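You operate a simulated robot arm through the tools that you are given. There is no shell and no other tool. Be economical: measure what you need, move in short steps, check, and stop when the job is done.

You are at the controls of a simulated robot arm. One attempt, no reset.

TASK
Halve the sample twice, tipping the green pan's first half into the grey tub.
Fine: the yellow pan's half goes through the divider again; put both pans back and shut the blue slide after each run.

Only the result counts: the job must be done as asked and must still hold three seconds after the hand-in. Knocking over, shifting, dropping, spilling or breaking anything else fails it.

THE ROBOT
A 6-joint arm with a two-finger gripper on a trunk, on a base that drives. Base frame: it is fixed to the floor where the robot stands at the start and does not move with it; the origin is under the middle of the robot, x ahead of it, y to its left, z up; the surface under the hand at the start is at about z = 806. Readings come in mm, rad, newtons and seconds.
It reaches about 1298 mm from its shoulder. Its first joint turns from -2.601 to 2.601 rad. Places, roughly: blue slide on the divider [700, -100, 1000]; divider [700, -100, 1000]; grey tub [1000, 0, 900]. Payload 1.57 kg.
The TCP is the grasp point between the finger pads, 21 mm short of the fingertips. In the tool frame z runs along the fingers and y along their closing line. Largest opening 70 mm; the body of the gripper starts 50 mm behind the TCP.
Orientation is that of the tool frame in the base frame, as a unit quaternion [w, x, y, z]. With the fingers straight down and closing along the base's y, the tool's x points along the base's -x, its y along +y and its z along -z.

THE INTERFACE
- The arm moves only by the tool apply_moves. Its arguments are lists of equal length, an entry for each row: "dp": the shift along the base's x, y, z in units of 25 mm (1.0 is 25 mm), a list of three; "rotation": the turn, a rotation vector about the base's x, y, z in units of 4 degrees (1.0 is 4 degrees), a list of three; "grip": the closure in counts, from 0 (fully open) to 255 (shut). In form: {"dp": [[tx, ty, tz], ...], "rotation": [[wx, wy, wz], ...], "grip": [grip, ...]}. A call has 1 to 8 rows; each row shifts and turns the commanded pose from where the row before left it. A call with a number of a shift or a turn outside -1 to 1 is refused whole. Each row takes 0.2 s and may step no farther than 50 mm and 0.15 rad from the row before; otherwise, or with a gripper value out of range, the whole call is refused. Where a pose cannot be reached the arm comes as near as it can. A force on the tool above 60 N (or 10 N above the force at the start of the call, whichever is more), or a blocked arm, ends the call early, and 0.2 s more pass. The fingers move at their own pace and stop on an object; they squeeze with about 30 N. The grip force told is the motor's: it shows also when the fingers shut on nothing. Time passes only in rows, and 0.2 s behind the last, so rows that do not move let the fingers close. The reply holds the time, the measured pose of the TCP, the force on the tool along the base axes, the opening and the grip force, in the units named above and with some noise, with the torque about the TCP (base axes, N m) and any sound that the robot's microphone picked up.
- Cameras (640 x 400 px; columns grow to the right, rows downward): "scene" is now at [28.2, 155.1, 1808.8]; the picture's right is [-0.18, -0.98, 0.00], its down [-0.77, 0.14, -0.62] and it looks along [0.61, -0.11, -0.78] (base axes); focal length 295 px, centre (320, 200). "wrist" rides on the gripper at [79, 4, -81] in the tool frame; the picture's right is [-0.05, 1.00, 0.00], its down [-0.67, -0.04, -0.74] and it looks along [-0.74, -0.04, 0.67] (tool axes); focal length 256 px, centre (320, 200).
- grab_frame(camera): a new picture of that camera. It takes no simulated time.
- raise_lower(by): slides the trunk up (or, below 0, down) by that many mm; the arm and the scene camera ride with it, the base frame stays. It gives what a move gives, with no picture.
- drive_base(legs): drives the robot by 1 to 6 legs, each [ahead, turn to the left] in mm and rad, along the robot's own axes; the way and the turn of a leg run together, so that a leg with both is an arc; at most 1500 mm and 3.142 rad a leg. The arm and the cameras ride along, it lands a little off, and it stops where it bumps. It gives what a move gives.
- head_to(pan, tilt): turns the head with the scene camera to pan (to the left, within 2.705 rad either way) and tilt (down, from -0.506 to 1.204), counted from straight ahead of the robot. It gives what a move gives.
- locate(camera, pixels): for up to 12 pixels [column, row] of the newest picture of that camera ("zoom" is the newest enlarged one), the place [x, y, z] in the base frame of the surface seen there, good to about 2 mm. It takes no simulated time.
- inspect(camera, box): a new picture of the part [left, top, right, bottom] of that camera's present view, enlarged. It takes no simulated time.
- close_job(): hands the job in; it is judged then, once.

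Keep the steps short. Do not move on a guess: measure, check each grasp and each placing, and mend mistakes. In all there are 80 turns and 48 pictures (those below and enlarged ones count). Leave the gripper open and the arm clear of the work at the hand-in unless told otherwise, and finish with a single line.

The tools are called after "Request:" as name(argument=value, ...) on one line, values as JSON. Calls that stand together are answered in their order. apply_moves: Moves the arm, as the interface text tells. Its arguments: {"type":"object","properties":{"dp":{"type":"array"},"rotation":{"type":"array"},"grip":{"type":"array"}},"required":["dp","rotation","grip"]} The other tools are called the same way: raise_lower (by) slides the trunk up or down; drive_base (legs) drives the base; head_to (pan, tilt) turns the head that bears the scene camera; grab_frame (camera) takes a picture; locate (camera, pixels) gives the place of the surface under pixels of a picture; inspect (camera, box) takes an enlarged picture of a part of a camera's view; close_job () hands the job in.

At the start:

```text
time_s: 0.0
tool_pos: [778.3, -22.7, 1149.5]
tool_rot: [0.0, 0.004, 1.0, 0.001]
wrist_force: [0.1, -0.5, 0.3]
torque: [-0.01, 0.0, 0.02]
grip_width: 70.0
gripper_force: 0.0
trunk travel left (down, up): [-831.0, 139.0]
robot x, y, heading: [-0.4, -0.3, 0.004]
head pan, tilt: [-0.183, 0.899]
```

scene: 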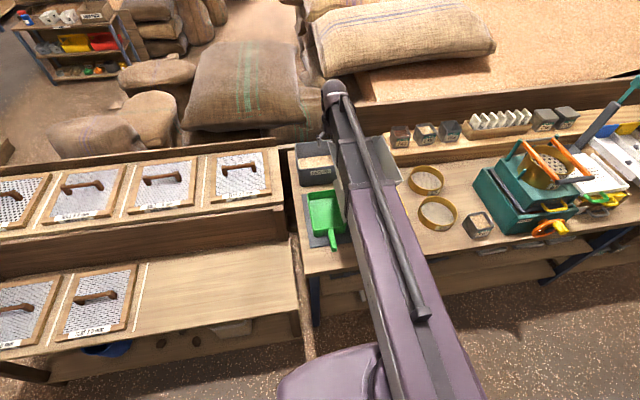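
wrist: 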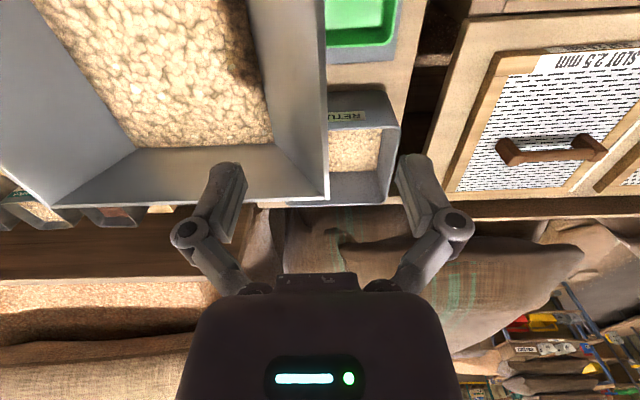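

The arm hides the divider in the scene view; the wrist view shows the filled hopper, the green pan and the "RETURN" tub. I'll enlarge the scene around the divider and take wrist-pixel locations.

Request:
inspect(camera="scene", box=[260, 90, 500, 260])

Request:
locate(camera="wrist", pixels=[[200, 100], [320, 190], [60, 205], [135, 150], [360, 40], [400, 10], [395, 100], [340, 195], [355, 150], [270, 10], [290, 60], [400, 45]])

```text
2.35 times, centred on (380, 175) of scene
```

zoom: 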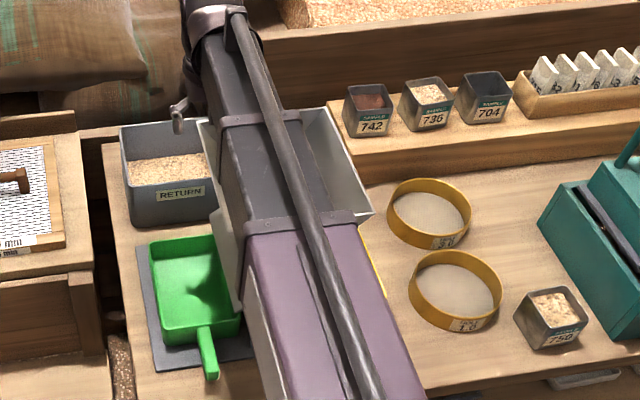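

```text
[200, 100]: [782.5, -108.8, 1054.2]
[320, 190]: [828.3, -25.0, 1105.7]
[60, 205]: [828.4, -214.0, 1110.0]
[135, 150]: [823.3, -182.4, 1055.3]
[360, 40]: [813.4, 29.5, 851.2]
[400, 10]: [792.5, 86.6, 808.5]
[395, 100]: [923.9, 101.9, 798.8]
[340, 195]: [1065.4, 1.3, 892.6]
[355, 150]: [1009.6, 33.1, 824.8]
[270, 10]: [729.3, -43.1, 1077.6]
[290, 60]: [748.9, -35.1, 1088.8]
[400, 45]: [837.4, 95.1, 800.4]
```

The hopper rim is at z≈1108, spanning y −25…−214. I'll lift the hand and swing it to the left to clear the view.

Request:
apply_moves(dp=[[0, 0, 1], [0, 0, 1], [0, 0, 1], [0, 0, 1], [0, 1, 0], [0, 1, 0], [0, 1, 0], [0, 1, 0]], rotation=[[0, 0, 0], [0, 0, 0], [0, 0, 0], [0, 0, 0], [0, 0, 0], [0, 0, 0], [0, 0, 0], [0, 0, 0]], grip=[0, 0, 0, 0, 0, 0, 0, 0])

Request:
apply_moves(dp=[[-1, 1, 0], [-1, 1, 0], [-1, 1, 0], [-1, 1, 0], [-1, 1, 0], [-1, 1, 0], [-1, 1, 0], [-1, 1, 0]], rotation=[[0, 0, 0], [0, 0, 0], [0, 0, 0], [0, 0, 0], [0, 0, 0], [0, 0, 0], [0, 0, 0], [0, 0, 0]], grip=[0, 0, 0, 0, 0, 0, 0, 0])

Request:
inspect(camera="scene", box=[260, 90, 500, 260])

```text
time_s: 1.8
tool_pos: [778.2, 78.0, 1150.0]
tool_rot: [-0.001, 0.004, 1.0, 0.0]
wrist_force: [-0.5, 0.4, 0.2]
torque: [0.0, 0.02, -0.01]
grip_width: 70.2
gripper_force: 0.1
out of reach, approached as far as the arm can: row 1, 2, 3, 4
trunk travel left (down, up): [-831.0, 139.0]
robot x, y, heading: [-2.4, -2.0, 0.0]
head pan, tilt: [-0.183, 0.899]
```

```text
time_s: 3.6
tool_pos: [576.0, 278.1, 1149.9]
tool_rot: [0.0, 0.006, 1.0, 0.0]
wrist_force: [0.0, 1.1, 0.2]
torque: [-0.02, 0.01, -0.01]
grip_width: 70.0
gripper_force: 0.1
trunk travel left (down, up): [-831.0, 139.0]
robot x, y, heading: [1.0, -0.8, 0.002]
head pan, tilt: [-0.183, 0.899]
```

```text
2.35 times, centred on (380, 175) of scene
```

zoom: 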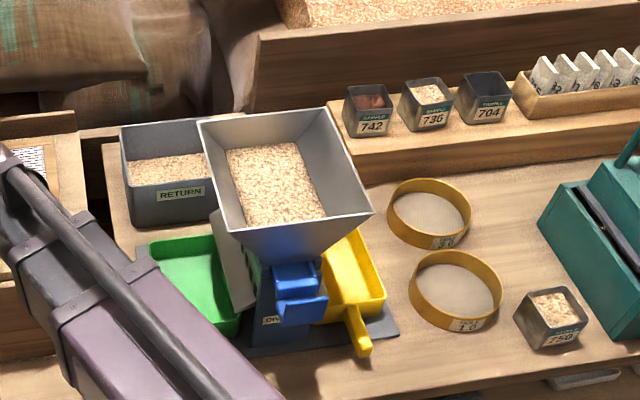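

Now the divider is visible: blue slide at the front, green pan left, yellow pan right. I'll locate key points.

Request:
locate(camera="zoom", pixels=[[296, 270], [302, 312], [275, 290], [325, 296], [360, 345], [352, 312], [384, 295], [330, 318], [358, 236], [345, 290], [198, 125], [372, 210]])

Request:
locate(camera="zoom", pixels=[[150, 245], [213, 238], [238, 318], [185, 290], [328, 110], [240, 230], [122, 130], [135, 220], [215, 215], [395, 330], [250, 350], [275, 170]])

Request:
inspect(camera="scene", box=[330, 170, 420, 230])

```text
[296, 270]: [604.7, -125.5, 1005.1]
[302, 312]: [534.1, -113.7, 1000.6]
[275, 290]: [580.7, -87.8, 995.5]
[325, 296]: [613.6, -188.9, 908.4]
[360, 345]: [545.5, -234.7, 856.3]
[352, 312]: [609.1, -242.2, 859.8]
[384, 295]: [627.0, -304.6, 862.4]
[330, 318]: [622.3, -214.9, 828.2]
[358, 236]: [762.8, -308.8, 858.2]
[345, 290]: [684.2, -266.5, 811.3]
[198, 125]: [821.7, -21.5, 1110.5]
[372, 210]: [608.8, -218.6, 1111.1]
```

```text
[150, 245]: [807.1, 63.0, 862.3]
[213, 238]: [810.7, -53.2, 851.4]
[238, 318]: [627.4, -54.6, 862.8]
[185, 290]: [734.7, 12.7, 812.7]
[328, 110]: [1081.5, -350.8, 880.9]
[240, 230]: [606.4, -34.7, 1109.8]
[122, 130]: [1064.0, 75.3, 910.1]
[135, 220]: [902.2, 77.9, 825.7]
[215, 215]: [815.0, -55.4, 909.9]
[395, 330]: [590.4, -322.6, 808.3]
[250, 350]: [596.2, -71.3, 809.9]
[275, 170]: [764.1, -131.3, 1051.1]
```

```text
6.67 times, centred on (375, 200) of scene
```

zoom: 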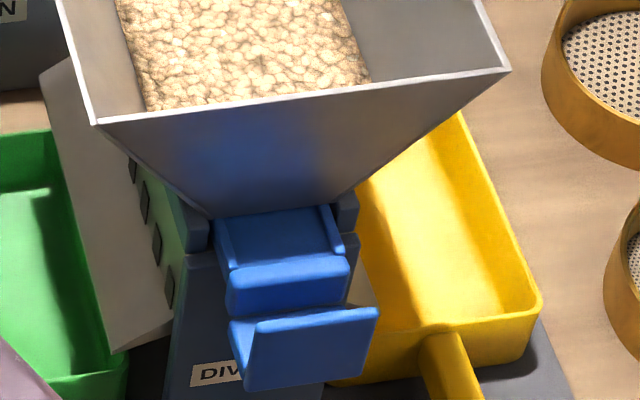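

I'll measure the blue slide's parts in this zoom.

Request:
locate(camera="zoom", pixels=[[230, 300], [348, 262], [232, 270], [345, 290], [236, 325], [376, 312], [245, 385], [372, 360], [218, 230], [330, 212], [285, 235], [205, 240]])

Request:
locate(camera="zoom", pixels=[[445, 380], [440, 340], [455, 338], [475, 395], [335, 340], [535, 305], [520, 320], [400, 335], [120, 375], [60, 370], [50, 190], [130, 345]])

```text
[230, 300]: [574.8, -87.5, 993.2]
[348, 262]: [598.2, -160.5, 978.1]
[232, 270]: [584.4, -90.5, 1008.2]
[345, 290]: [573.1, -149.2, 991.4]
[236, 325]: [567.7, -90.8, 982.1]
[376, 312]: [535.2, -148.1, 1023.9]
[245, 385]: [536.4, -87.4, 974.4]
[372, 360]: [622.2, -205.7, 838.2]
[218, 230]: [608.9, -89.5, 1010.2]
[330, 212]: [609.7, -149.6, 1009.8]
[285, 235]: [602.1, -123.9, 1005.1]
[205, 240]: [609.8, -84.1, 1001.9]
```

```text
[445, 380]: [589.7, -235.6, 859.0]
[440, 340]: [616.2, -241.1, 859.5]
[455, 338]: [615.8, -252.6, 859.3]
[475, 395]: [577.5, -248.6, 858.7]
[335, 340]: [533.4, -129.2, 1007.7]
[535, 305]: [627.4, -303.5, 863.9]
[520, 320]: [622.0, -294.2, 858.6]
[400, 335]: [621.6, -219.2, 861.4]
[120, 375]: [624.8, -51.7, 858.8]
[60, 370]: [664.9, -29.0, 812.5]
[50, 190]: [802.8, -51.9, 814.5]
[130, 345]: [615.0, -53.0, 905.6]
```

The slide's tab is an upright plate at x≈535, y −88…−148, top z≈1024. Before touching it I'll bring the hand in front of it for a close wrist look.

Request:
apply_moves(dp=[[-1, -1, 0], [-1, -1, 0], [-1, -1, 0], [-1, -1, 0], [0, -1, 0], [0, -1, 0], [0, -1, 0], [0, -1, 0]], rotation=[[0, 0, 0], [0, 0, 0], [0, 0, 0], [0, 0, 0], [0, 0, 0], [0, 0, 0], [0, 0, 0], [0, 0, 0]], grip=[0, 0, 0, 0, 0, 0, 0, 0])

Request:
apply_moves(dp=[[0, -1, 0], [0, -1, 0], [0, -1, 0], [0, -1, 0], [0, -1, 0], [0, -1, 0], [0, -1, 0], [0, -1, 0]], rotation=[[0, 0, 0], [0, 0, 0], [0, 0, 0], [0, 0, 0], [0, 0, 0], [0, 0, 0], [0, 0, 0], [0, 0, 0]], grip=[0, 0, 0, 0, 0, 0, 0, 0])

Request:
grab_frame(camera="wrist")

Request:
grab_frame(camera="scene")

```text
time_s: 5.4
tool_pos: [526.2, 98.2, 1149.8]
tool_rot: [-0.002, 0.003, 1.0, 0.0]
wrist_force: [-0.3, 0.0, -0.3]
torque: [0.01, 0.03, -0.01]
grip_width: 70.0
gripper_force: 0.0
out of reach, approached as far as the arm can: row 4, 5, 6, 7, 8
trunk travel left (down, up): [-831.0, 139.0]
robot x, y, heading: [0.7, 0.1, 0.0]
head pan, tilt: [-0.183, 0.899]
```

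```text
time_s: 7.2
tool_pos: [534.2, -99.5, 1149.7]
tool_rot: [0.0, 0.003, 1.0, 0.0]
wrist_force: [-0.5, -0.6, -0.5]
torque: [0.01, -0.02, 0.01]
grip_width: 70.0
gripper_force: 0.0
out of reach, approached as far as the arm can: row 1, 2
trunk travel left (down, up): [-831.0, 139.0]
robot x, y, heading: [-2.2, -3.8, 0.002]
head pan, tilt: [-0.183, 0.899]
```

```text
42 pictures are left
```

wrist: 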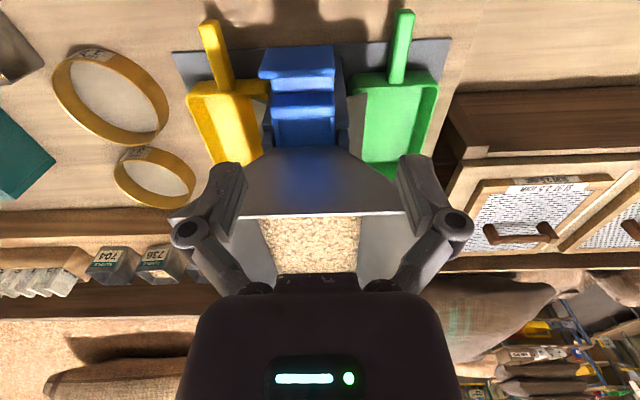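

```text
41 pictures are left
```

scene: 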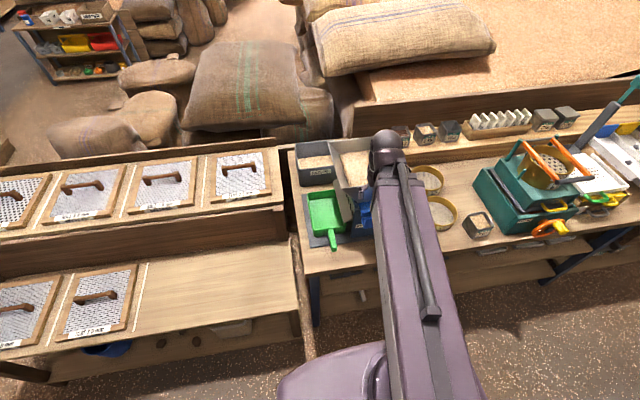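

At this stance the arm is at its inner limit (x≥526). I'll drive back 250 mm for working room and raise the trunk by 100.

Request:
drive_base(legs=[[-250, 0]])

Request:
raise_lower(by=100)

Request:
grab_frame(camera="wrist")

Request:
grab_frame(camera="scene")

```text
time_s: 9.3
tool_pos: [282.1, -101.4, 1150.8]
tool_rot: [0.0, 0.006, 1.0, 0.0]
wrist_force: [-0.5, 0.9, -0.8]
torque: [-0.03, -0.03, 0.01]
grip_width: 69.8
gripper_force: 0.0
trunk travel left (down, up): [-831.0, 139.0]
robot x, y, heading: [-249.1, -1.7, 0.002]
head pan, tilt: [-0.183, 0.899]
```

```text
time_s: 10.6
tool_pos: [282.2, -99.7, 1249.7]
tool_rot: [0.001, 0.006, 1.0, 0.0]
wrist_force: [0.5, 0.8, 0.1]
torque: [0.02, -0.01, 0.02]
grip_width: 70.0
gripper_force: 0.1
trunk travel left (down, up): [-931.0, 39.0]
robot x, y, heading: [-251.8, -2.1, -0.002]
head pan, tilt: [-0.183, 0.899]
```

```text
40 pictures are left
```

wrist: 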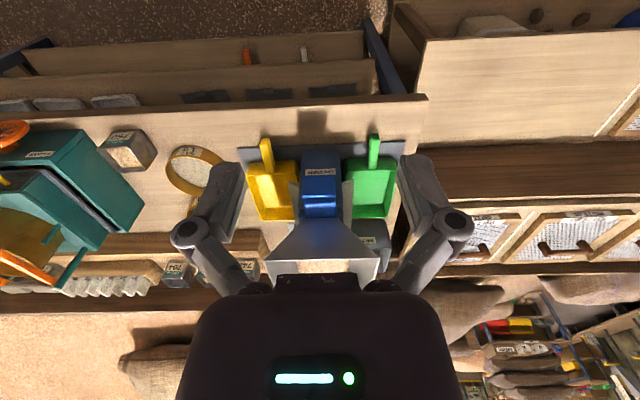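

```text
39 pictures are left
```

scene: 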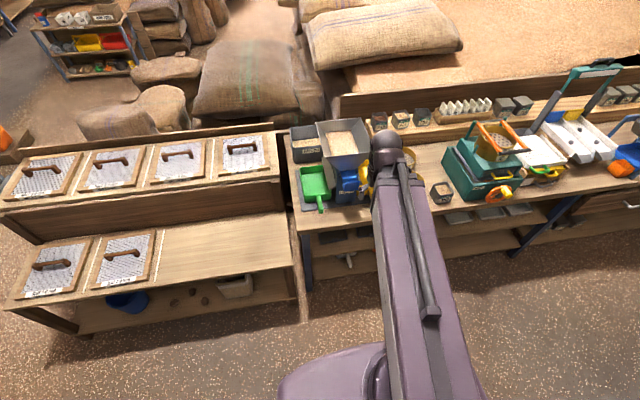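

From here the wrist sees the whole front of the divider. I'll enlarge both cameras there.

Request:
inspect(camera="wrist", box=[235, 125, 415, 240])

Request:
locate(camera="zoom", pixels=[[118, 50], [112, 90], [493, 50], [498, 110], [240, 175], [360, 180], [300, 215], [300, 300], [250, 100], [350, 100], [480, 300], [300, 250]])

Request:
inspect(camera="scene", box=[280, 110, 400, 220])

```text
3.48 times, centred on (325, 182) of wrist
```

zoom: 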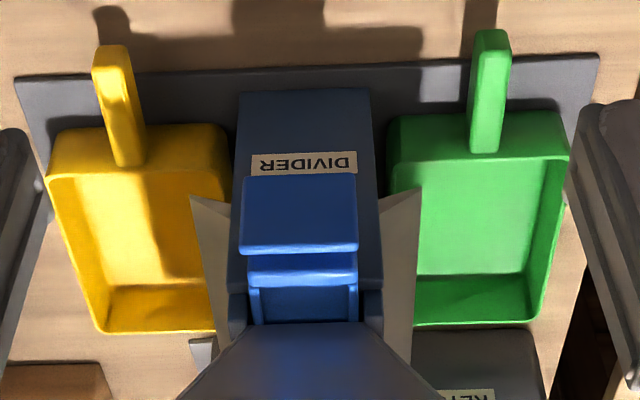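

```text
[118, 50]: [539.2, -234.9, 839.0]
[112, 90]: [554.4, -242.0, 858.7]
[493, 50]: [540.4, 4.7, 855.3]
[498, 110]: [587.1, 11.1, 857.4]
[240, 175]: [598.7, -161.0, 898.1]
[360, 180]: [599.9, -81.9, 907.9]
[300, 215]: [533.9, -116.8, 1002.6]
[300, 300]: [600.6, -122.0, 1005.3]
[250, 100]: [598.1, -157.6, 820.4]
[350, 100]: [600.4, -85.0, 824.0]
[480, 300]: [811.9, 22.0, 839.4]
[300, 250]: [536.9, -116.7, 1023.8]
```

```text
3.64 times, centred on (340, 165) of scene
```

zoom: 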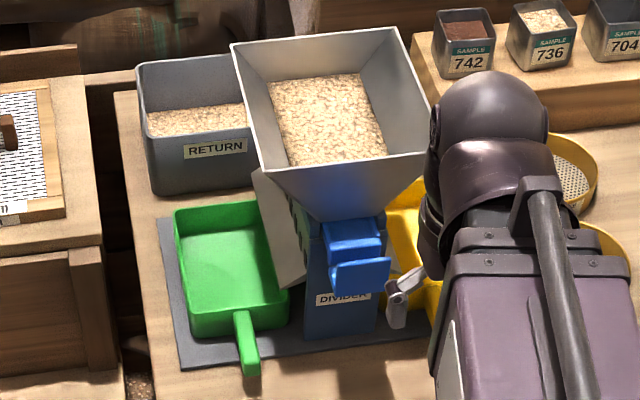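

The tab is clear (top at zoom (300,250): [537,−117,1024]). I'll yaw the hand 90° so the fingers close along x, and move over the tab at safe height, part-closing to ~40 mm.

Request:
apply_moves(dp=[[1, 0, 0], [1, 0, 0], [1, 0, 0], [1, 0, 0], [1, 0, 0], [1, 0, 0], [1, 0, 0], [1, 0, 0]], rotation=[[0, 0, 1], [0, 0, 1], [0, 0, 1], [0, 0, 1], [0, 0, 1], [0, 0, 1], [0, 0, 1], [0, 0, 1]], grip=[0, 0, 0, 0, 0, 0, 0, 0])

Request:
apply_moves(dp=[[0, -0.1, -0.5], [0, -0.1, -0.5], [0, -0.1, -0.5], [0, -0.1, -0.5], [0, -0.1, -0.5], [0, -0.1, -0.5], [0, -0.1, -0.5], [0, 0, -0.5]], rotation=[[0, 0, 1], [0, 0, 1], [0, 0, 1], [0, 0, 1], [0, 0, 1], [0, 0, 1], [0, 0, 1], [0, 0, 1]], grip=[0, 0, 0, 0, 0, 0, 0, 0])

Request:
apply_moves(dp=[[0, 0, 0], [0, 0, 0], [0, 0, 0], [0, 0, 0], [0, 0, 0], [0, 0, 0], [0, 0, 0]], rotation=[[0, 0, 1], [0, 0, 1], [0, 0, 1], [0, 0, 1], [0, 0, 1], [0, 0, 1], [0, 0, 0.5]], grip=[109, 109, 109, 109, 109, 109, 109])

```text
time_s: 12.4
tool_pos: [484.0, -100.2, 1249.9]
tool_rot: [0.0, -0.271, 0.962, 0.0]
wrist_force: [-0.3, 0.1, 0.0]
torque: [0.05, 0.01, 0.02]
grip_width: 69.9
gripper_force: 0.1
trunk travel left (down, up): [-931.0, 39.0]
robot x, y, heading: [-255.0, 0.0, -0.001]
head pan, tilt: [-0.183, 0.899]
```

```text
time_s: 14.2
tool_pos: [483.0, -119.6, 1249.5]
tool_rot: [0.0, -0.526, 0.85, 0.0]
wrist_force: [0.6, -0.3, 0.2]
torque: [0.02, -0.01, 0.0]
grip_width: 70.0
gripper_force: 0.0
out of reach, approached as far as the arm can: row 1, 2, 3, 4, 5, 6, 7, 8
trunk travel left (down, up): [-931.0, 39.0]
robot x, y, heading: [-248.2, -0.6, -0.004]
head pan, tilt: [-0.183, 0.899]
```

```text
time_s: 15.8
tool_pos: [483.7, -117.7, 1250.3]
tool_rot: [0.0, -0.704, 0.71, -0.001]
wrist_force: [-0.3, -0.3, -0.1]
torque: [0.02, -0.01, 0.03]
grip_width: 40.1
gripper_force: 0.0
trunk travel left (down, up): [-931.0, 39.0]
robot x, y, heading: [-251.7, 3.2, -0.002]
head pan, tilt: [-0.183, 0.899]
```

z doesn't respond to arm commands with the fingers down: height evidently comes from the trunk. I'll place the hand over the tab in xy and lower the trunk partway.

Request:
apply_moves(dp=[[0.8, 0, 0], [0.8, 0, 0], [0.57, 0, 0], [0, 0, 0]], rotation=[[0, 0, 0], [0, 0, 0], [0, 0, 0], [0, 0, 0]], grip=[109, 109, 109, 109])

Request:
raise_lower(by=-190)

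Request:
grab_frame(camera="wrist")

Request:
inspect(camera="scene", box=[280, 90, 440, 220])

```text
time_s: 16.8
tool_pos: [538.4, -117.2, 1251.2]
tool_rot: [0.0, -0.703, 0.711, 0.001]
wrist_force: [-0.2, -0.1, 0.2]
torque: [0.02, 0.0, -0.01]
grip_width: 40.0
gripper_force: 0.2
trunk travel left (down, up): [-931.0, 39.0]
robot x, y, heading: [-253.3, -1.8, -0.0]
head pan, tilt: [-0.183, 0.899]
```

```text
time_s: 18.9
tool_pos: [536.9, -117.0, 1059.0]
tool_rot: [-0.001, -0.703, 0.711, 0.0]
wrist_force: [-0.1, 0.1, 0.0]
torque: [-0.04, -0.02, -0.01]
grip_width: 40.2
gripper_force: 0.0
trunk travel left (down, up): [-741.0, 229.0]
robot x, y, heading: [-250.8, -3.7, -0.002]
head pan, tilt: [-0.183, 0.899]
```

```text
36 pictures are left
```

wrist: 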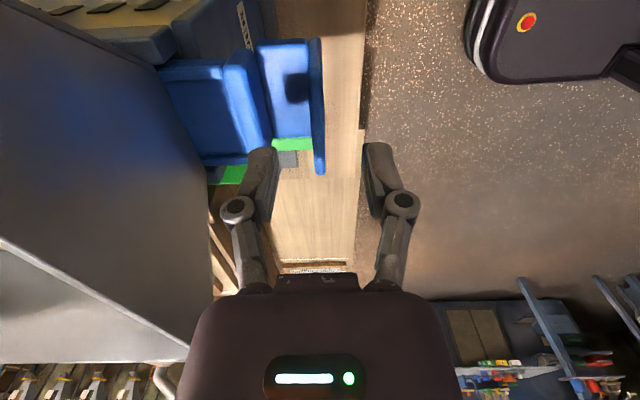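

```text
3.08 times, centred on (360, 155) of scene
```

zoom: 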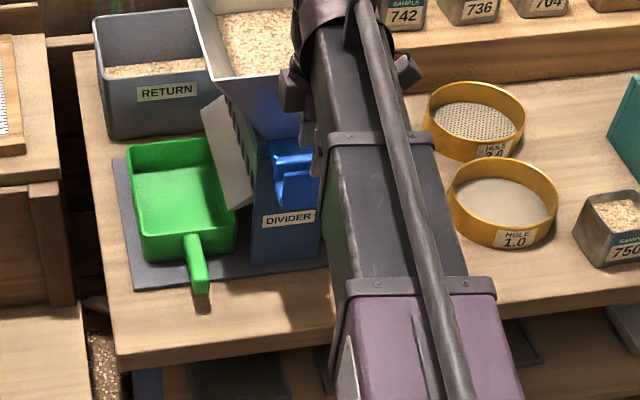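

The tab (wrist px ~ (315,110)) lies between the fingers in x. Lowering to TCP z≈1014, then closing.

Request:
raise_lower(by=-45)

Request:
apply_moves(dp=[[0, 0, 0], [0, 0, 0], [0, 0, 0], [0, 0, 0]], rotation=[[0, 0, 0], [0, 0, 0], [0, 0, 0], [0, 0, 0]], grip=[255, 255, 255, 255])

```text
time_s: 19.8
tool_pos: [536.1, -116.8, 1014.5]
tool_rot: [-0.001, -0.703, 0.711, 0.0]
wrist_force: [1.1, -0.6, -0.2]
torque: [-0.01, 0.05, 0.02]
grip_width: 40.1
gripper_force: 0.0
trunk travel left (down, up): [-696.0, 274.0]
robot x, y, heading: [-253.2, 1.0, 0.001]
head pan, tilt: [-0.183, 0.899]
```

```text
time_s: 20.8
tool_pos: [535.9, -118.1, 1014.8]
tool_rot: [0.0, -0.703, 0.711, 0.0]
wrist_force: [0.3, 0.3, 3.1]
torque: [-0.01, 0.01, -0.04]
grip_width: 6.6
gripper_force: 32.2
trunk travel left (down, up): [-696.0, 274.0]
robot x, y, heading: [-251.4, -3.5, -0.001]
head pan, tilt: [-0.183, 0.899]
```

The tab is gripped (6.6 mm). Now pulling gently toward −x.

Request:
apply_moves(dp=[[-0.4, 0, 0], [-0.4, 0, 0], [-0.4, 0, 0], [-0.4, 0, 0]], rotation=[[0, 0, 0], [0, 0, 0], [0, 0, 0], [0, 0, 0]], grip=[255, 255, 255, 255])

Request:
inspect(camera="scene", box=[280, 90, 440, 220])

```text
time_s: 21.8
tool_pos: [496.2, -117.3, 1014.6]
tool_rot: [-0.001, -0.704, 0.711, 0.0]
wrist_force: [-0.5, 4.9, 4.4]
torque: [0.01, -0.02, -0.09]
grip_width: 6.9
gripper_force: 31.6
trunk travel left (down, up): [-696.0, 274.0]
robot x, y, heading: [-249.3, 0.1, 0.001]
head pan, tilt: [-0.183, 0.899]
```

```text
3.08 times, centred on (360, 155) of scene
```

zoom: 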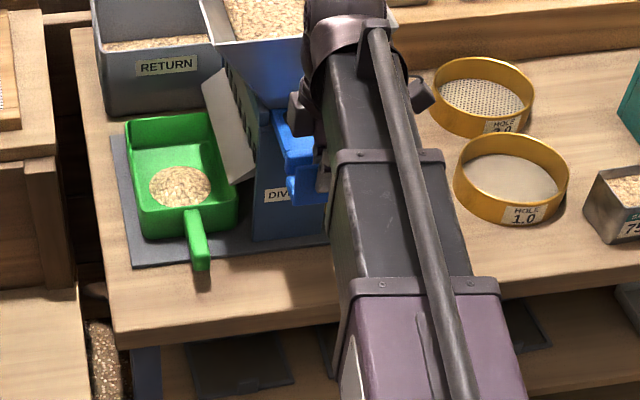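

Grain is falling into the green pan. I'll pull further to open fully and wait for the hopper to empty.

Request:
apply_moves(dp=[[-0.4, 0, 0], [-0.4, 0, 0], [-0.4, 0, 0], [-0.4, 0, 0], [0, 0, 0], [0, 0, 0], [0, 0, 0], [0, 0, 0]], rotation=[[0, 0, 0], [0, 0, 0], [0, 0, 0], [0, 0, 0], [0, 0, 0], [0, 0, 0], [0, 0, 0], [0, 0, 0]], grip=[255, 255, 255, 255, 255, 255, 255, 255])

Request:
apply_moves(dp=[[0, 0, 0], [0, 0, 0], [0, 0, 0], [0, 0, 0], [0, 0, 0], [0, 0, 0], [0, 0, 0], [0, 0, 0]], rotation=[[0, 0, 0], [0, 0, 0], [0, 0, 0], [0, 0, 0], [0, 0, 0], [0, 0, 0], [0, 0, 0], [0, 0, 0]], grip=[255, 255, 255, 255, 255, 255, 255, 255])

Request:
inspect(camera="scene", box=[280, 90, 440, 220])

Request:
grab_frame(camera="wrist")

```text
time_s: 22.4
tool_pos: [492.9, -117.5, 1015.0]
tool_rot: [0.008, -0.704, 0.71, -0.007]
wrist_force: [11.3, 4.2, 9.8]
torque: [-0.36, -0.06, -0.12]
grip_width: 6.7
gripper_force: 32.0
trunk travel left (down, up): [-696.0, 274.0]
robot x, y, heading: [-252.8, -1.8, -0.001]
head pan, tilt: [-0.183, 0.899]
stopped in row 2: the force on the tool passed its limit at 77 N (the readings are from after the stop); the commanded pose is now the measured one
```

```text
time_s: 24.1
tool_pos: [491.9, -117.1, 1014.4]
tool_rot: [0.007, -0.704, 0.71, -0.007]
wrist_force: [26.3, 4.7, 22.2]
torque: [0.53, -0.26, -0.14]
grip_width: 6.9
gripper_force: 32.1
trunk travel left (down, up): [-696.0, 274.0]
robot x, y, heading: [-250.4, -2.8, -0.006]
head pan, tilt: [-0.183, 0.899]
```

```text
3.08 times, centred on (360, 155) of scene
```

zoom: 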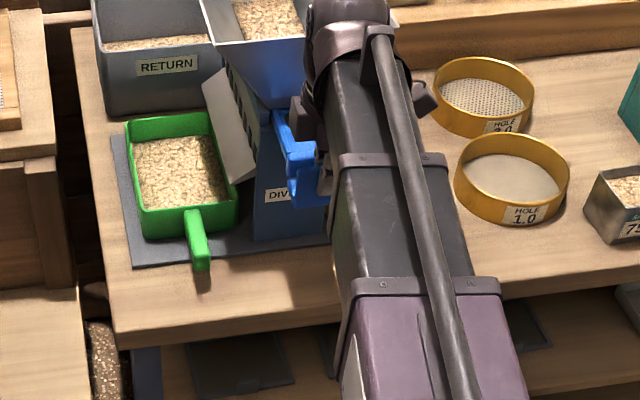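

```text
32 pictures are left
```

wrist: 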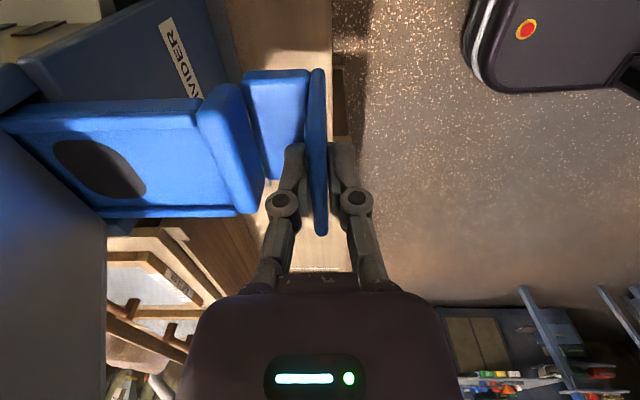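

The slide hit its stop at ~44 mm open; the green pan is filling. I'll relieve the pull by 2 mm and wait for the flow to finish.

Request:
apply_moves(dp=[[0.08, 0, 0], [0, 0, 0], [0, 0, 0], [0, 0, 0], [0, 0, 0], [0, 0, 0], [0, 0, 0], [0, 0, 0]], rotation=[[0, 0, 0], [0, 0, 0], [0, 0, 0], [0, 0, 0], [0, 0, 0], [0, 0, 0], [0, 0, 0], [0, 0, 0]], grip=[255, 255, 255, 255, 255, 255, 255, 255])

Request:
apply_moves(dp=[[0, 0, 0], [0, 0, 0], [0, 0, 0], [0, 0, 0], [0, 0, 0], [0, 0, 0], [0, 0, 0], [0, 0, 0]], rotation=[[0, 0, 0], [0, 0, 0], [0, 0, 0], [0, 0, 0], [0, 0, 0], [0, 0, 0], [0, 0, 0], [0, 0, 0]], grip=[255, 255, 255, 255, 255, 255, 255, 255])

Request:
inspect(camera="scene", box=[280, 60, 440, 190])

```text
time_s: 25.9
tool_pos: [493.1, -117.2, 1014.4]
tool_rot: [0.005, -0.704, 0.71, -0.005]
wrist_force: [4.1, 6.2, -2.1]
torque: [-0.11, -0.09, -0.12]
grip_width: 6.9
gripper_force: 32.3
trunk travel left (down, up): [-696.0, 274.0]
robot x, y, heading: [-252.0, -1.9, 0.002]
head pan, tilt: [-0.183, 0.899]
```

```text
time_s: 27.8
tool_pos: [491.8, -117.9, 1013.6]
tool_rot: [0.006, -0.704, 0.71, -0.006]
wrist_force: [-0.5, 7.1, -7.4]
torque: [0.25, 0.0, -0.11]
grip_width: 6.8
gripper_force: 32.0
trunk travel left (down, up): [-696.0, 274.0]
robot x, y, heading: [-250.1, -4.3, 0.002]
head pan, tilt: [-0.183, 0.899]
```

```text
3.08 times, centred on (360, 125) of scene
```

zoom: 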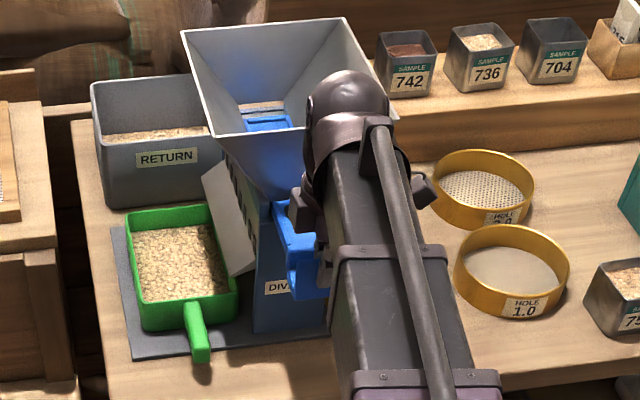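

The hopper looks almost empty. A short extra wait and an enlarged look inside it.

Request:
apply_moves(dp=[[0, 0, 0], [0, 0, 0], [0, 0, 0], [0, 0, 0], [0, 0, 0], [0, 0, 0], [0, 0, 0], [0, 0, 0]], rotation=[[0, 0, 0], [0, 0, 0], [0, 0, 0], [0, 0, 0], [0, 0, 0], [0, 0, 0], [0, 0, 0], [0, 0, 0]], grip=[255, 255, 255, 255, 255, 255, 255, 255])

Request:
inspect(camera="scene", box=[300, 60, 380, 110])

```text
time_s: 29.6
tool_pos: [491.8, -117.9, 1014.4]
tool_rot: [0.006, -0.704, 0.71, -0.007]
wrist_force: [0.0, 8.2, -7.5]
torque: [0.14, 0.04, -0.11]
grip_width: 6.7
gripper_force: 32.1
trunk travel left (down, up): [-696.0, 274.0]
robot x, y, heading: [-255.7, -2.8, -0.002]
head pan, tilt: [-0.183, 0.899]
```

```text
8.00 times, centred on (340, 85) of scene
```

zoom: 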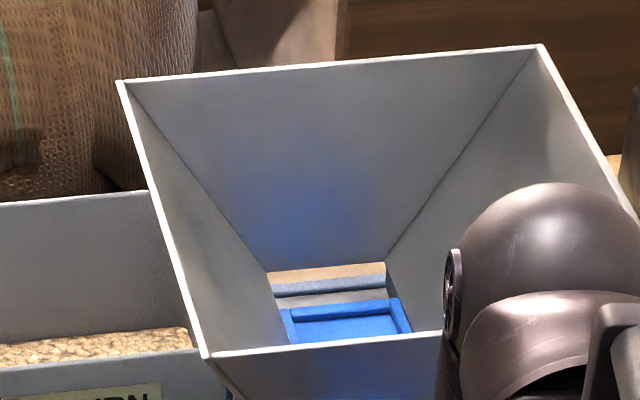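

The hopper is empty. Pushing the slide shut again (+x to ~536).

Request:
apply_moves(dp=[[0.4, 0, 0], [0.4, 0, 0], [0.4, 0, 0], [0.4, 0, 0], [0.17, 0, 0], [0.05, 0, 0]], rotation=[[0, 0, 0], [0, 0, 0], [0, 0, 0], [0, 0, 0], [0, 0, 0], [0, 0, 0]], grip=[255, 255, 255, 255, 255, 255])

Request:
inspect(camera="wrist", box=[0, 0, 400, 250])

```text
time_s: 30.9
tool_pos: [537.8, -118.1, 1014.0]
tool_rot: [0.006, -0.704, 0.71, -0.006]
wrist_force: [-3.9, 1.2, -8.9]
torque: [-0.04, 0.07, -0.12]
grip_width: 6.6
gripper_force: 31.7
trunk travel left (down, up): [-696.0, 274.0]
robot x, y, heading: [-250.9, -1.2, -0.001]
head pan, tilt: [-0.183, 0.899]
```

```text
1.60 times, centred on (200, 125) of wrist
```

zoom: 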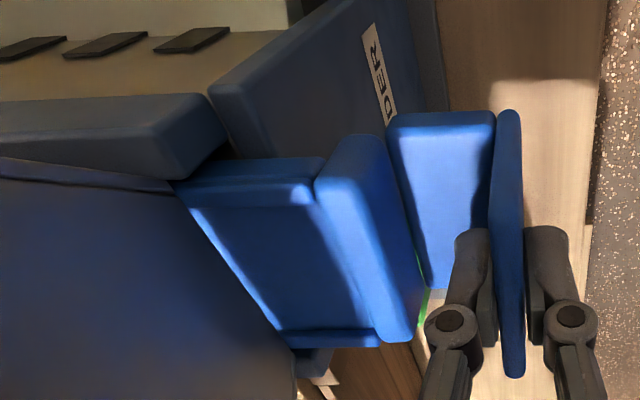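

Shut (537.8 vs. 536 at start). Releasing and raising the trunk straight up.

Request:
apply_moves(dp=[[0, 0, 0], [0, 0, 0]], rotation=[[0, 0, 0], [0, 0, 0]], grip=[109, 109])

Request:
raise_lower(by=180)

Request:
apply_moves(dp=[[-1, 1, 0], [-1, 1, 0], [-1, 1, 0], [-1, 1, 0], [-1, 1, 0], [0, 0, 0], [0, 0, 0], [0, 0, 0]], rotation=[[0, 0, 1], [0, 0, 1], [0, 0, 1], [0, 0, 1], [0, 0, 1], [0, 0, 1], [0, 0, 1], [0, 0, 1]], grip=[0, 0, 0, 0, 0, 0, 0, 0])

Request:
apply_moves(dp=[[0, 0, 0], [0, 0, 0], [0, 0, 0], [0, 0, 0], [0, 0, 0], [0, 0, 0], [0, 0, 0], [0, 0, 0]], rotation=[[0, 0, 1], [0, 0, 1], [0, 0, 1], [0, 0, 1], [0, 0, 1], [0, 0, 1], [0, 0, 1], [0, 0, 1]], grip=[0, 0, 0, 0, 0, 0, 0, 0])

Request:
apply_moves(dp=[[0, 0, 0], [0, 0, 0], [0, 0, 0], [0, 0, 0], [0, 0, 0], [0, 0, 0], [0, 0, 0]], rotation=[[0, 0, 1], [0, 0, 1], [0, 0, 1], [0, 0, 1], [0, 0, 1], [0, 0, 1], [0, 0, 0.6]], grip=[0, 0, 0, 0, 0, 0, 0])

```text
time_s: 31.6
tool_pos: [536.9, -118.3, 1014.9]
tool_rot: [0.006, -0.704, 0.71, -0.006]
wrist_force: [0.1, 0.2, 0.4]
torque: [0.0, -0.01, 0.0]
grip_width: 40.2
gripper_force: 0.1
trunk travel left (down, up): [-696.0, 274.0]
robot x, y, heading: [-250.8, -2.4, -0.003]
head pan, tilt: [-0.183, 0.899]
```

```text
time_s: 33.5
tool_pos: [537.9, -116.4, 1193.2]
tool_rot: [0.006, -0.704, 0.71, -0.007]
wrist_force: [0.3, 1.2, 0.2]
torque: [-0.01, 0.0, 0.0]
grip_width: 40.1
gripper_force: 0.1
trunk travel left (down, up): [-876.0, 94.0]
robot x, y, heading: [-249.4, -1.6, 0.001]
head pan, tilt: [-0.183, 0.899]
```

```text
time_s: 35.4
tool_pos: [412.3, 6.4, 1195.7]
tool_rot: [-0.009, 0.873, -0.488, 0.004]
wrist_force: [-0.2, -0.4, -0.9]
torque: [-0.04, 0.03, 0.0]
grip_width: 70.0
gripper_force: 0.1
trunk travel left (down, up): [-876.0, 94.0]
robot x, y, heading: [-250.3, -1.3, -0.004]
head pan, tilt: [-0.183, 0.899]
```

```text
time_s: 37.1
tool_pos: [412.9, 6.6, 1195.8]
tool_rot: [-0.008, 0.974, -0.228, 0.002]
wrist_force: [0.6, -0.5, 0.7]
torque: [0.03, 0.01, 0.0]
grip_width: 70.0
gripper_force: 0.1
trunk travel left (down, up): [-876.0, 94.0]
robot x, y, heading: [-251.2, 0.7, -0.0]
head pan, tilt: [-0.183, 0.899]
```

```text
time_s: 38.8
tool_pos: [412.8, 8.6, 1195.9]
tool_rot: [-0.008, 0.998, -0.06, 0.0]
wrist_force: [0.7, 0.8, 0.0]
torque: [0.02, -0.02, 0.0]
grip_width: 70.0
gripper_force: 0.0
out of reach, approached as far as the arm can: row 6
trunk travel left (down, up): [-876.0, 94.0]
robot x, y, heading: [-251.3, -2.4, -0.0]
head pan, tilt: [-0.183, 0.899]
```

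Yaw stopped ~7° short (joint limit). I'll test pitching the fingers forward by ~45° and see how TCP and limits behave.

Request:
apply_moves(dp=[[0, 0, 0], [0, 0, 0], [0, 0, 0], [0, 0, 0], [0, 0, 0], [0, 0, 0]], rotation=[[0, -1, 0], [0, -1, 0], [0, -1, 0], [0, -1, 0], [0, -1, 0], [0, -1, 0]], grip=[0, 0, 0, 0, 0, 0])

Request:
grab_frame(camera="scene")

```text
time_s: 40.1
tool_pos: [411.7, 29.5, 1211.1]
tool_rot: [-0.015, 0.977, -0.038, 0.208]
wrist_force: [0.3, 0.0, -0.1]
torque: [0.03, 0.04, -0.02]
grip_width: 69.9
gripper_force: 0.0
out of reach, approached as far as the arm can: row 1, 2, 3, 4, 5, 6
trunk travel left (down, up): [-876.0, 94.0]
robot x, y, heading: [-250.6, -3.2, -0.004]
head pan, tilt: [-0.183, 0.899]
```

```text
28 pictures are left
```

scene: 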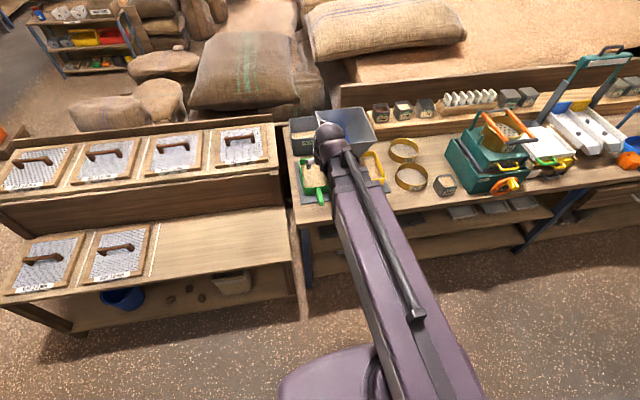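

Wrist offset works out to d≈175 mm. I'll pitch on to 45° and trim the yaw, then test the roll range in free air.

Request:
apply_moves(dp=[[0, 0, 0], [0, 0, 0], [0, 0, 0], [0, 0, 0], [0, 0, 0], [0, 0, 0], [0, 0, 0]], rotation=[[0, -1, 0], [0, -1, 0], [0, -1, 0], [0, -1, 0], [0, -1, 0], [0, 0, 1], [0, 0, 0.2]], grip=[0, 0, 0, 0, 0, 0, 0])

Request:
apply_moves(dp=[[0, 0, 0], [0, 0, 0], [0, 0, 0], [0, 0, 0], [0, 0, 0], [0, 0, 0], [0, 0, 0], [0, 0, 0]], rotation=[[-1, 0, 0], [-1, 0, 0], [-1, 0, 0], [-1, 0, 0], [-1, 0, 0], [-1, 0, 0], [-1, 0, 0], [-1, 0, 0]], grip=[0, 0, 0, 0, 0, 0, 0, 0])

Request:
apply_moves(dp=[[0, 0, 0], [0, 0, 0], [0, 0, 0], [0, 0, 0], [0, 0, 0], [0, 0, 0], [0, 0, 0], [0, 0, 0]], rotation=[[-1, 0, 0], [-1, 0, 0], [-1, 0, 0], [-1, 0, 0], [-1, 0, 0], [-1, 0, 0], [-1, 0, 0], [-1, 0, 0]], grip=[0, 0, 0, 0, 0, 0, 0, 0])

Request:
apply_moves(dp=[[0, 0, 0], [0, 0, 0], [0, 0, 0], [0, 0, 0], [0, 0, 0], [0, 0, 0], [0, 0, 0], [0, 0, 0]], rotation=[[-1, 0, 0], [-1, 0, 0], [-1, 0, 0], [-1, 0, 0], [-1, 0, 0], [-1, 0, 0], [-1, 0, 0], [-1, 0, 0]], grip=[0, 0, 0, 0, 0, 0, 0, 0])

Request:
apply_moves(dp=[[0, 0, 0], [0, 0, 0], [0, 0, 0], [0, 0, 0], [0, 0, 0], [0, 0, 0], [0, 0, 0], [0, 0, 0]], rotation=[[-1, 0, 0], [-1, 0, 0], [-1, 0, 0], [-1, 0, 0], [-1, 0, 0], [-1, 0, 0], [-1, 0, 0], [-1, 0, 0]], grip=[0, 0, 0, 0, 0, 0, 0, 0])

```text
time_s: 41.8
tool_pos: [413.3, 55.0, 1247.9]
tool_rot: [-0.029, 0.927, -0.01, 0.375]
wrist_force: [-0.3, -0.7, 0.0]
torque: [0.01, 0.02, 0.02]
grip_width: 70.3
gripper_force: 0.2
out of reach, approached as far as the arm can: row 1, 2, 3, 4, 5, 6
trunk travel left (down, up): [-876.0, 94.0]
robot x, y, heading: [-249.0, -1.0, 0.001]
head pan, tilt: [-0.183, 0.899]
```

```text
time_s: 43.5
tool_pos: [411.7, 61.7, 1259.9]
tool_rot: [0.218, 0.902, 0.109, 0.357]
wrist_force: [0.1, -0.5, 0.8]
torque: [0.04, 0.01, 0.01]
grip_width: 69.9
gripper_force: 0.2
out of reach, approached as far as the arm can: row 1, 5, 7, 8
trunk travel left (down, up): [-876.0, 94.0]
robot x, y, heading: [-251.7, -3.9, 0.001]
head pan, tilt: [-0.183, 0.899]
```

```text
time_s: 45.4
tool_pos: [413.5, 62.3, 1310.9]
tool_rot: [0.459, 0.806, 0.202, 0.315]
wrist_force: [-0.4, -0.1, -0.7]
torque: [0.01, 0.02, 0.0]
grip_width: 70.1
gripper_force: 0.0
out of reach, approached as far as the arm can: row 1, 2, 3, 4, 5, 6, 7, 8
trunk travel left (down, up): [-876.0, 94.0]
robot x, y, heading: [-251.8, 2.8, -0.001]
head pan, tilt: [-0.183, 0.899]
```

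```text
time_s: 47.1
tool_pos: [401.4, 88.1, 1391.1]
tool_rot: [0.659, 0.648, 0.222, 0.31]
wrist_force: [-0.7, -0.7, -0.3]
torque: [0.04, 0.02, 0.0]
grip_width: 70.2
gripper_force: 0.1
out of reach, approached as far as the arm can: row 1, 2, 3, 4, 5, 6, 7, 8
trunk travel left (down, up): [-876.0, 94.0]
robot x, y, heading: [-247.9, -0.1, 0.0]
head pan, tilt: [-0.183, 0.899]
```

```text
time_s: 49.0
tool_pos: [432.9, -9.9, 1466.2]
tool_rot: [0.81, 0.436, 0.281, 0.273]
wrist_force: [0.5, 0.2, -0.5]
torque: [-0.01, -0.01, -0.02]
grip_width: 69.8
gripper_force: 0.1
out of reach, approached as far as the arm can: row 1, 2, 3, 4, 5, 6, 7, 8
trunk travel left (down, up): [-876.0, 94.0]
robot x, y, heading: [-249.7, -0.5, -0.001]
head pan, tilt: [-0.183, 0.899]
```

The roll works to ~120°, but xy drifts, probably since the wrist is near the arm's inner limit. I'll move 200 mm outward (high above everything) and check whether roll behaves there.

Request:
apply_moves(dp=[[1, 0, 0], [1, 0, 0], [1, 0, 0], [1, 0, 0], [1, 0, 0], [1, 0, 0], [1, 0, 0], [1, 0, 0]], rotation=[[0, 0, 0], [0, 0, 0], [0, 0, 0], [0, 0, 0], [0, 0, 0], [0, 0, 0], [0, 0, 0], [0, 0, 0]], grip=[0, 0, 0, 0, 0, 0, 0, 0])

Request:
apply_moves(dp=[[0, 0, 0], [0, 0, 0], [0, 0, 0], [0, 0, 0], [0, 0, 0], [0, 0, 0]], rotation=[[-1, 0, 0], [-1, 0, 0], [-1, 0, 0], [-1, 0, 0], [-1, 0, 0], [-1, 0, 0]], grip=[0, 0, 0, 0, 0, 0])

Request:
apply_moves(dp=[[0, 0, 0], [0, 0, 0], [0, 0, 0], [0, 0, 0], [0, 0, 0], [0, 0, 0], [0, 0, 0], [0, 0, 0]], rotation=[[1, 0, 0], [1, 0, 0], [1, 0, 0], [1, 0, 0], [1, 0, 0], [1, 0, 0], [1, 0, 0], [1, 0, 0]], grip=[0, 0, 0, 0, 0, 0, 0, 0])

Request:
apply_moves(dp=[[0, 0, 0], [0, 0, 0], [0, 0, 0], [0, 0, 0], [0, 0, 0], [0, 0, 0], [0, 0, 0], [0, 0, 0]], rotation=[[1, 0, 0], [1, 0, 0], [1, 0, 0], [1, 0, 0], [1, 0, 0], [1, 0, 0], [1, 0, 0], [1, 0, 0]], grip=[0, 0, 0, 0, 0, 0, 0, 0])

```text
time_s: 50.8
tool_pos: [634.3, -16.6, 1463.5]
tool_rot: [0.81, 0.441, 0.285, 0.262]
wrist_force: [0.1, 0.0, 0.1]
torque: [-0.01, 0.0, -0.04]
grip_width: 69.9
gripper_force: 0.1
out of reach, approached as far as the arm can: row 1
trunk travel left (down, up): [-876.0, 94.0]
robot x, y, heading: [-247.6, 1.4, 0.003]
head pan, tilt: [-0.183, 0.899]
```

```text
time_s: 52.1
tool_pos: [634.3, -18.9, 1500.0]
tool_rot: [0.883, 0.263, 0.335, 0.195]
wrist_force: [-0.3, -0.2, -0.8]
torque: [-0.01, -0.02, -0.02]
grip_width: 70.0
gripper_force: 0.0
out of reach, approached as far as the arm can: row 1, 2, 3, 4, 5, 6
trunk travel left (down, up): [-876.0, 94.0]
robot x, y, heading: [-253.7, -0.3, 0.001]
head pan, tilt: [-0.183, 0.899]
```

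```text
time_s: 54.0
tool_pos: [634.4, -18.6, 1448.2]
tool_rot: [0.777, 0.496, 0.268, 0.281]
wrist_force: [-0.5, -0.2, -0.5]
torque: [0.02, 0.01, -0.01]
grip_width: 70.1
gripper_force: 0.2
out of reach, approached as far as the arm can: row 1, 2, 3, 4, 5, 6, 7, 8
trunk travel left (down, up): [-876.0, 94.0]
robot x, y, heading: [-251.8, -0.9, 0.001]
head pan, tilt: [-0.183, 0.899]
```

```text
time_s: 55.8
tool_pos: [633.3, -17.3, 1377.8]
tool_rot: [0.611, 0.691, 0.18, 0.343]
wrist_force: [-0.3, 0.2, -0.4]
torque: [0.03, 0.0, 0.0]
grip_width: 69.9
gripper_force: 0.1
out of reach, approached as far as the arm can: row 1, 2, 3, 4, 5, 6, 7, 8
trunk travel left (down, up): [-876.0, 94.0]
robot x, y, heading: [-250.3, -4.6, 0.0]
head pan, tilt: [-0.183, 0.899]
```

At this distance roll holds xy within 2 mm with exact orientation up to ~146°. Unrolling back to level now, drifting toward the green handle's y.

Request:
apply_moves(dp=[[0, 0, 0], [0, 0, 0], [0, 0, 0], [0, 0, 0], [0, 0, 0], [0, 0, 0], [0, 0, 0], [0, 0, 0]], rotation=[[1, 0, 0], [1, 0, 0], [1, 0, 0], [1, 0, 0], [1, 0, 0], [1, 0, 0], [1, 0, 0], [1, 0, 0]], grip=[0, 0, 0, 0, 0, 0, 0, 0])

Request:
apply_moves(dp=[[-0.4, 0.25, 0], [-0.4, 0.25, 0], [-0.4, 0.25, 0], [-0.4, 0.25, 0], [0, 0, 0], [0, 0, 0], [0, 0, 0], [0, 0, 0]], rotation=[[1, 0, 0], [1, 0, 0], [1, 0, 0], [1, 0, 0], [1, 0, 0], [1, 0, 0], [1, 0, 0], [1, 0, 0]], grip=[55, 55, 55, 55, 55, 55, 55, 55])

Request:
apply_moves(dp=[[0, 0, 0], [0, 0, 0], [0, 0, 0], [0, 0, 0], [0, 0, 0], [0, 0, 0]], rotation=[[1, 0, 0], [1, 0, 0], [1, 0, 0], [1, 0, 0], [1, 0, 0], [0.5, 0, 0]], grip=[55, 55, 55, 55, 55, 55])

Request:
grab_frame(camera="wrist")

```text
time_s: 57.5
tool_pos: [633.6, -18.5, 1306.5]
tool_rot: [0.395, 0.833, 0.078, 0.38]
wrist_force: [-1.0, -0.5, 0.9]
torque: [-0.01, 0.01, 0.0]
grip_width: 69.9
gripper_force: 0.0
out of reach, approached as far as the arm can: row 1, 2, 3, 4, 5, 6, 7, 8
trunk travel left (down, up): [-876.0, 94.0]
robot x, y, heading: [-249.8, -2.3, -0.001]
head pan, tilt: [-0.183, 0.899]
```

```text
time_s: 59.4
tool_pos: [594.2, 6.6, 1259.1]
tool_rot: [0.15, 0.909, -0.029, 0.387]
wrist_force: [0.1, -0.7, 0.6]
torque: [0.01, 0.0, -0.03]
grip_width: 54.9
gripper_force: 0.0
out of reach, approached as far as the arm can: row 1, 2, 3, 4, 5, 6, 7, 8
trunk travel left (down, up): [-876.0, 94.0]
robot x, y, heading: [-254.3, -0.1, 0.001]
head pan, tilt: [-0.183, 0.899]
```

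```text
time_s: 60.8
tool_pos: [593.8, 8.2, 1247.3]
tool_rot: [-0.026, 0.922, -0.102, 0.373]
wrist_force: [-0.7, -0.1, -0.8]
torque: [0.0, 0.0, -0.04]
grip_width: 54.9
gripper_force: 0.0
out of reach, approached as far as the arm can: row 1, 3, 6
trunk travel left (down, up): [-876.0, 94.0]
robot x, y, heading: [-253.6, -2.3, -0.002]
head pan, tilt: [-0.183, 0.899]
```

```text
27 pictures are left
```

wrist: 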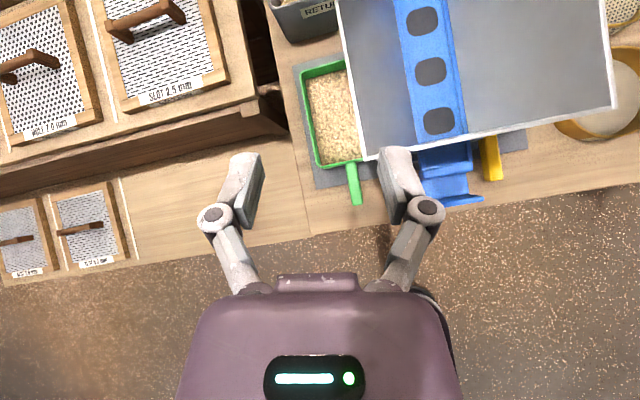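

Good view of the green pan and its handle (px (355,185)). Orientation is off by about (7°, 1°, −10°); I'll correct it and measure the handle.

Request:
locate(camera="wrist", pixels=[[352, 168], [353, 180], [356, 195], [357, 203], [348, 185], [362, 190], [300, 70], [316, 165], [345, 162], [310, 5], [345, 60], [332, 110]])

Request:
apply_moves(dp=[[0, 0, 0], [0, 0, 0], [0, 0, 0], [0, 0, 0]], rotation=[[-0.6, -0.07, 0.8], [-0.6, -0.07, 0.8], [-0.6, -0.07, 0.8], [0, 0, 0]], grip=[55, 55, 55, 55])

Request:
inspect(camera="wrist", box=[280, 0, 440, 220])

```text
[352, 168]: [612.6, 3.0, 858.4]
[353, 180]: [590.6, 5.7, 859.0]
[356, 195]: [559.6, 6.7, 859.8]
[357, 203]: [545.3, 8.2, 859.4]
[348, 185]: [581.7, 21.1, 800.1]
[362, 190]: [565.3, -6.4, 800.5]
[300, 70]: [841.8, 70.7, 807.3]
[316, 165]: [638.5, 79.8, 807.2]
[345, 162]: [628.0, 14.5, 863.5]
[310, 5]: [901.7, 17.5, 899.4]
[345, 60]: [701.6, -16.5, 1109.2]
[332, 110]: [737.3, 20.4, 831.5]
```

```text
time_s: 61.8
tool_pos: [593.2, 33.6, 1250.1]
tool_rot: [0.008, 0.923, -0.014, 0.384]
wrist_force: [0.1, -0.2, 0.8]
torque: [0.02, 0.0, 0.02]
grip_width: 54.6
gripper_force: 0.1
out of reach, approached as far as the arm can: row 2, 3
trunk travel left (down, up): [-876.0, 94.0]
robot x, y, heading: [-249.2, -0.8, -0.001]
head pan, tilt: [-0.183, 0.899]
```

```text
1.82 times, centred on (360, 110) of wrist
```

zoom: 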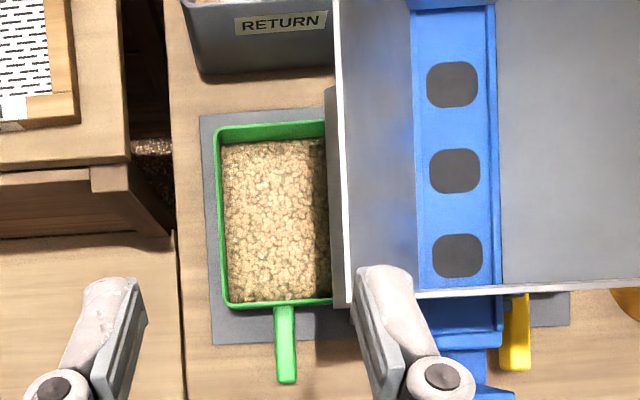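

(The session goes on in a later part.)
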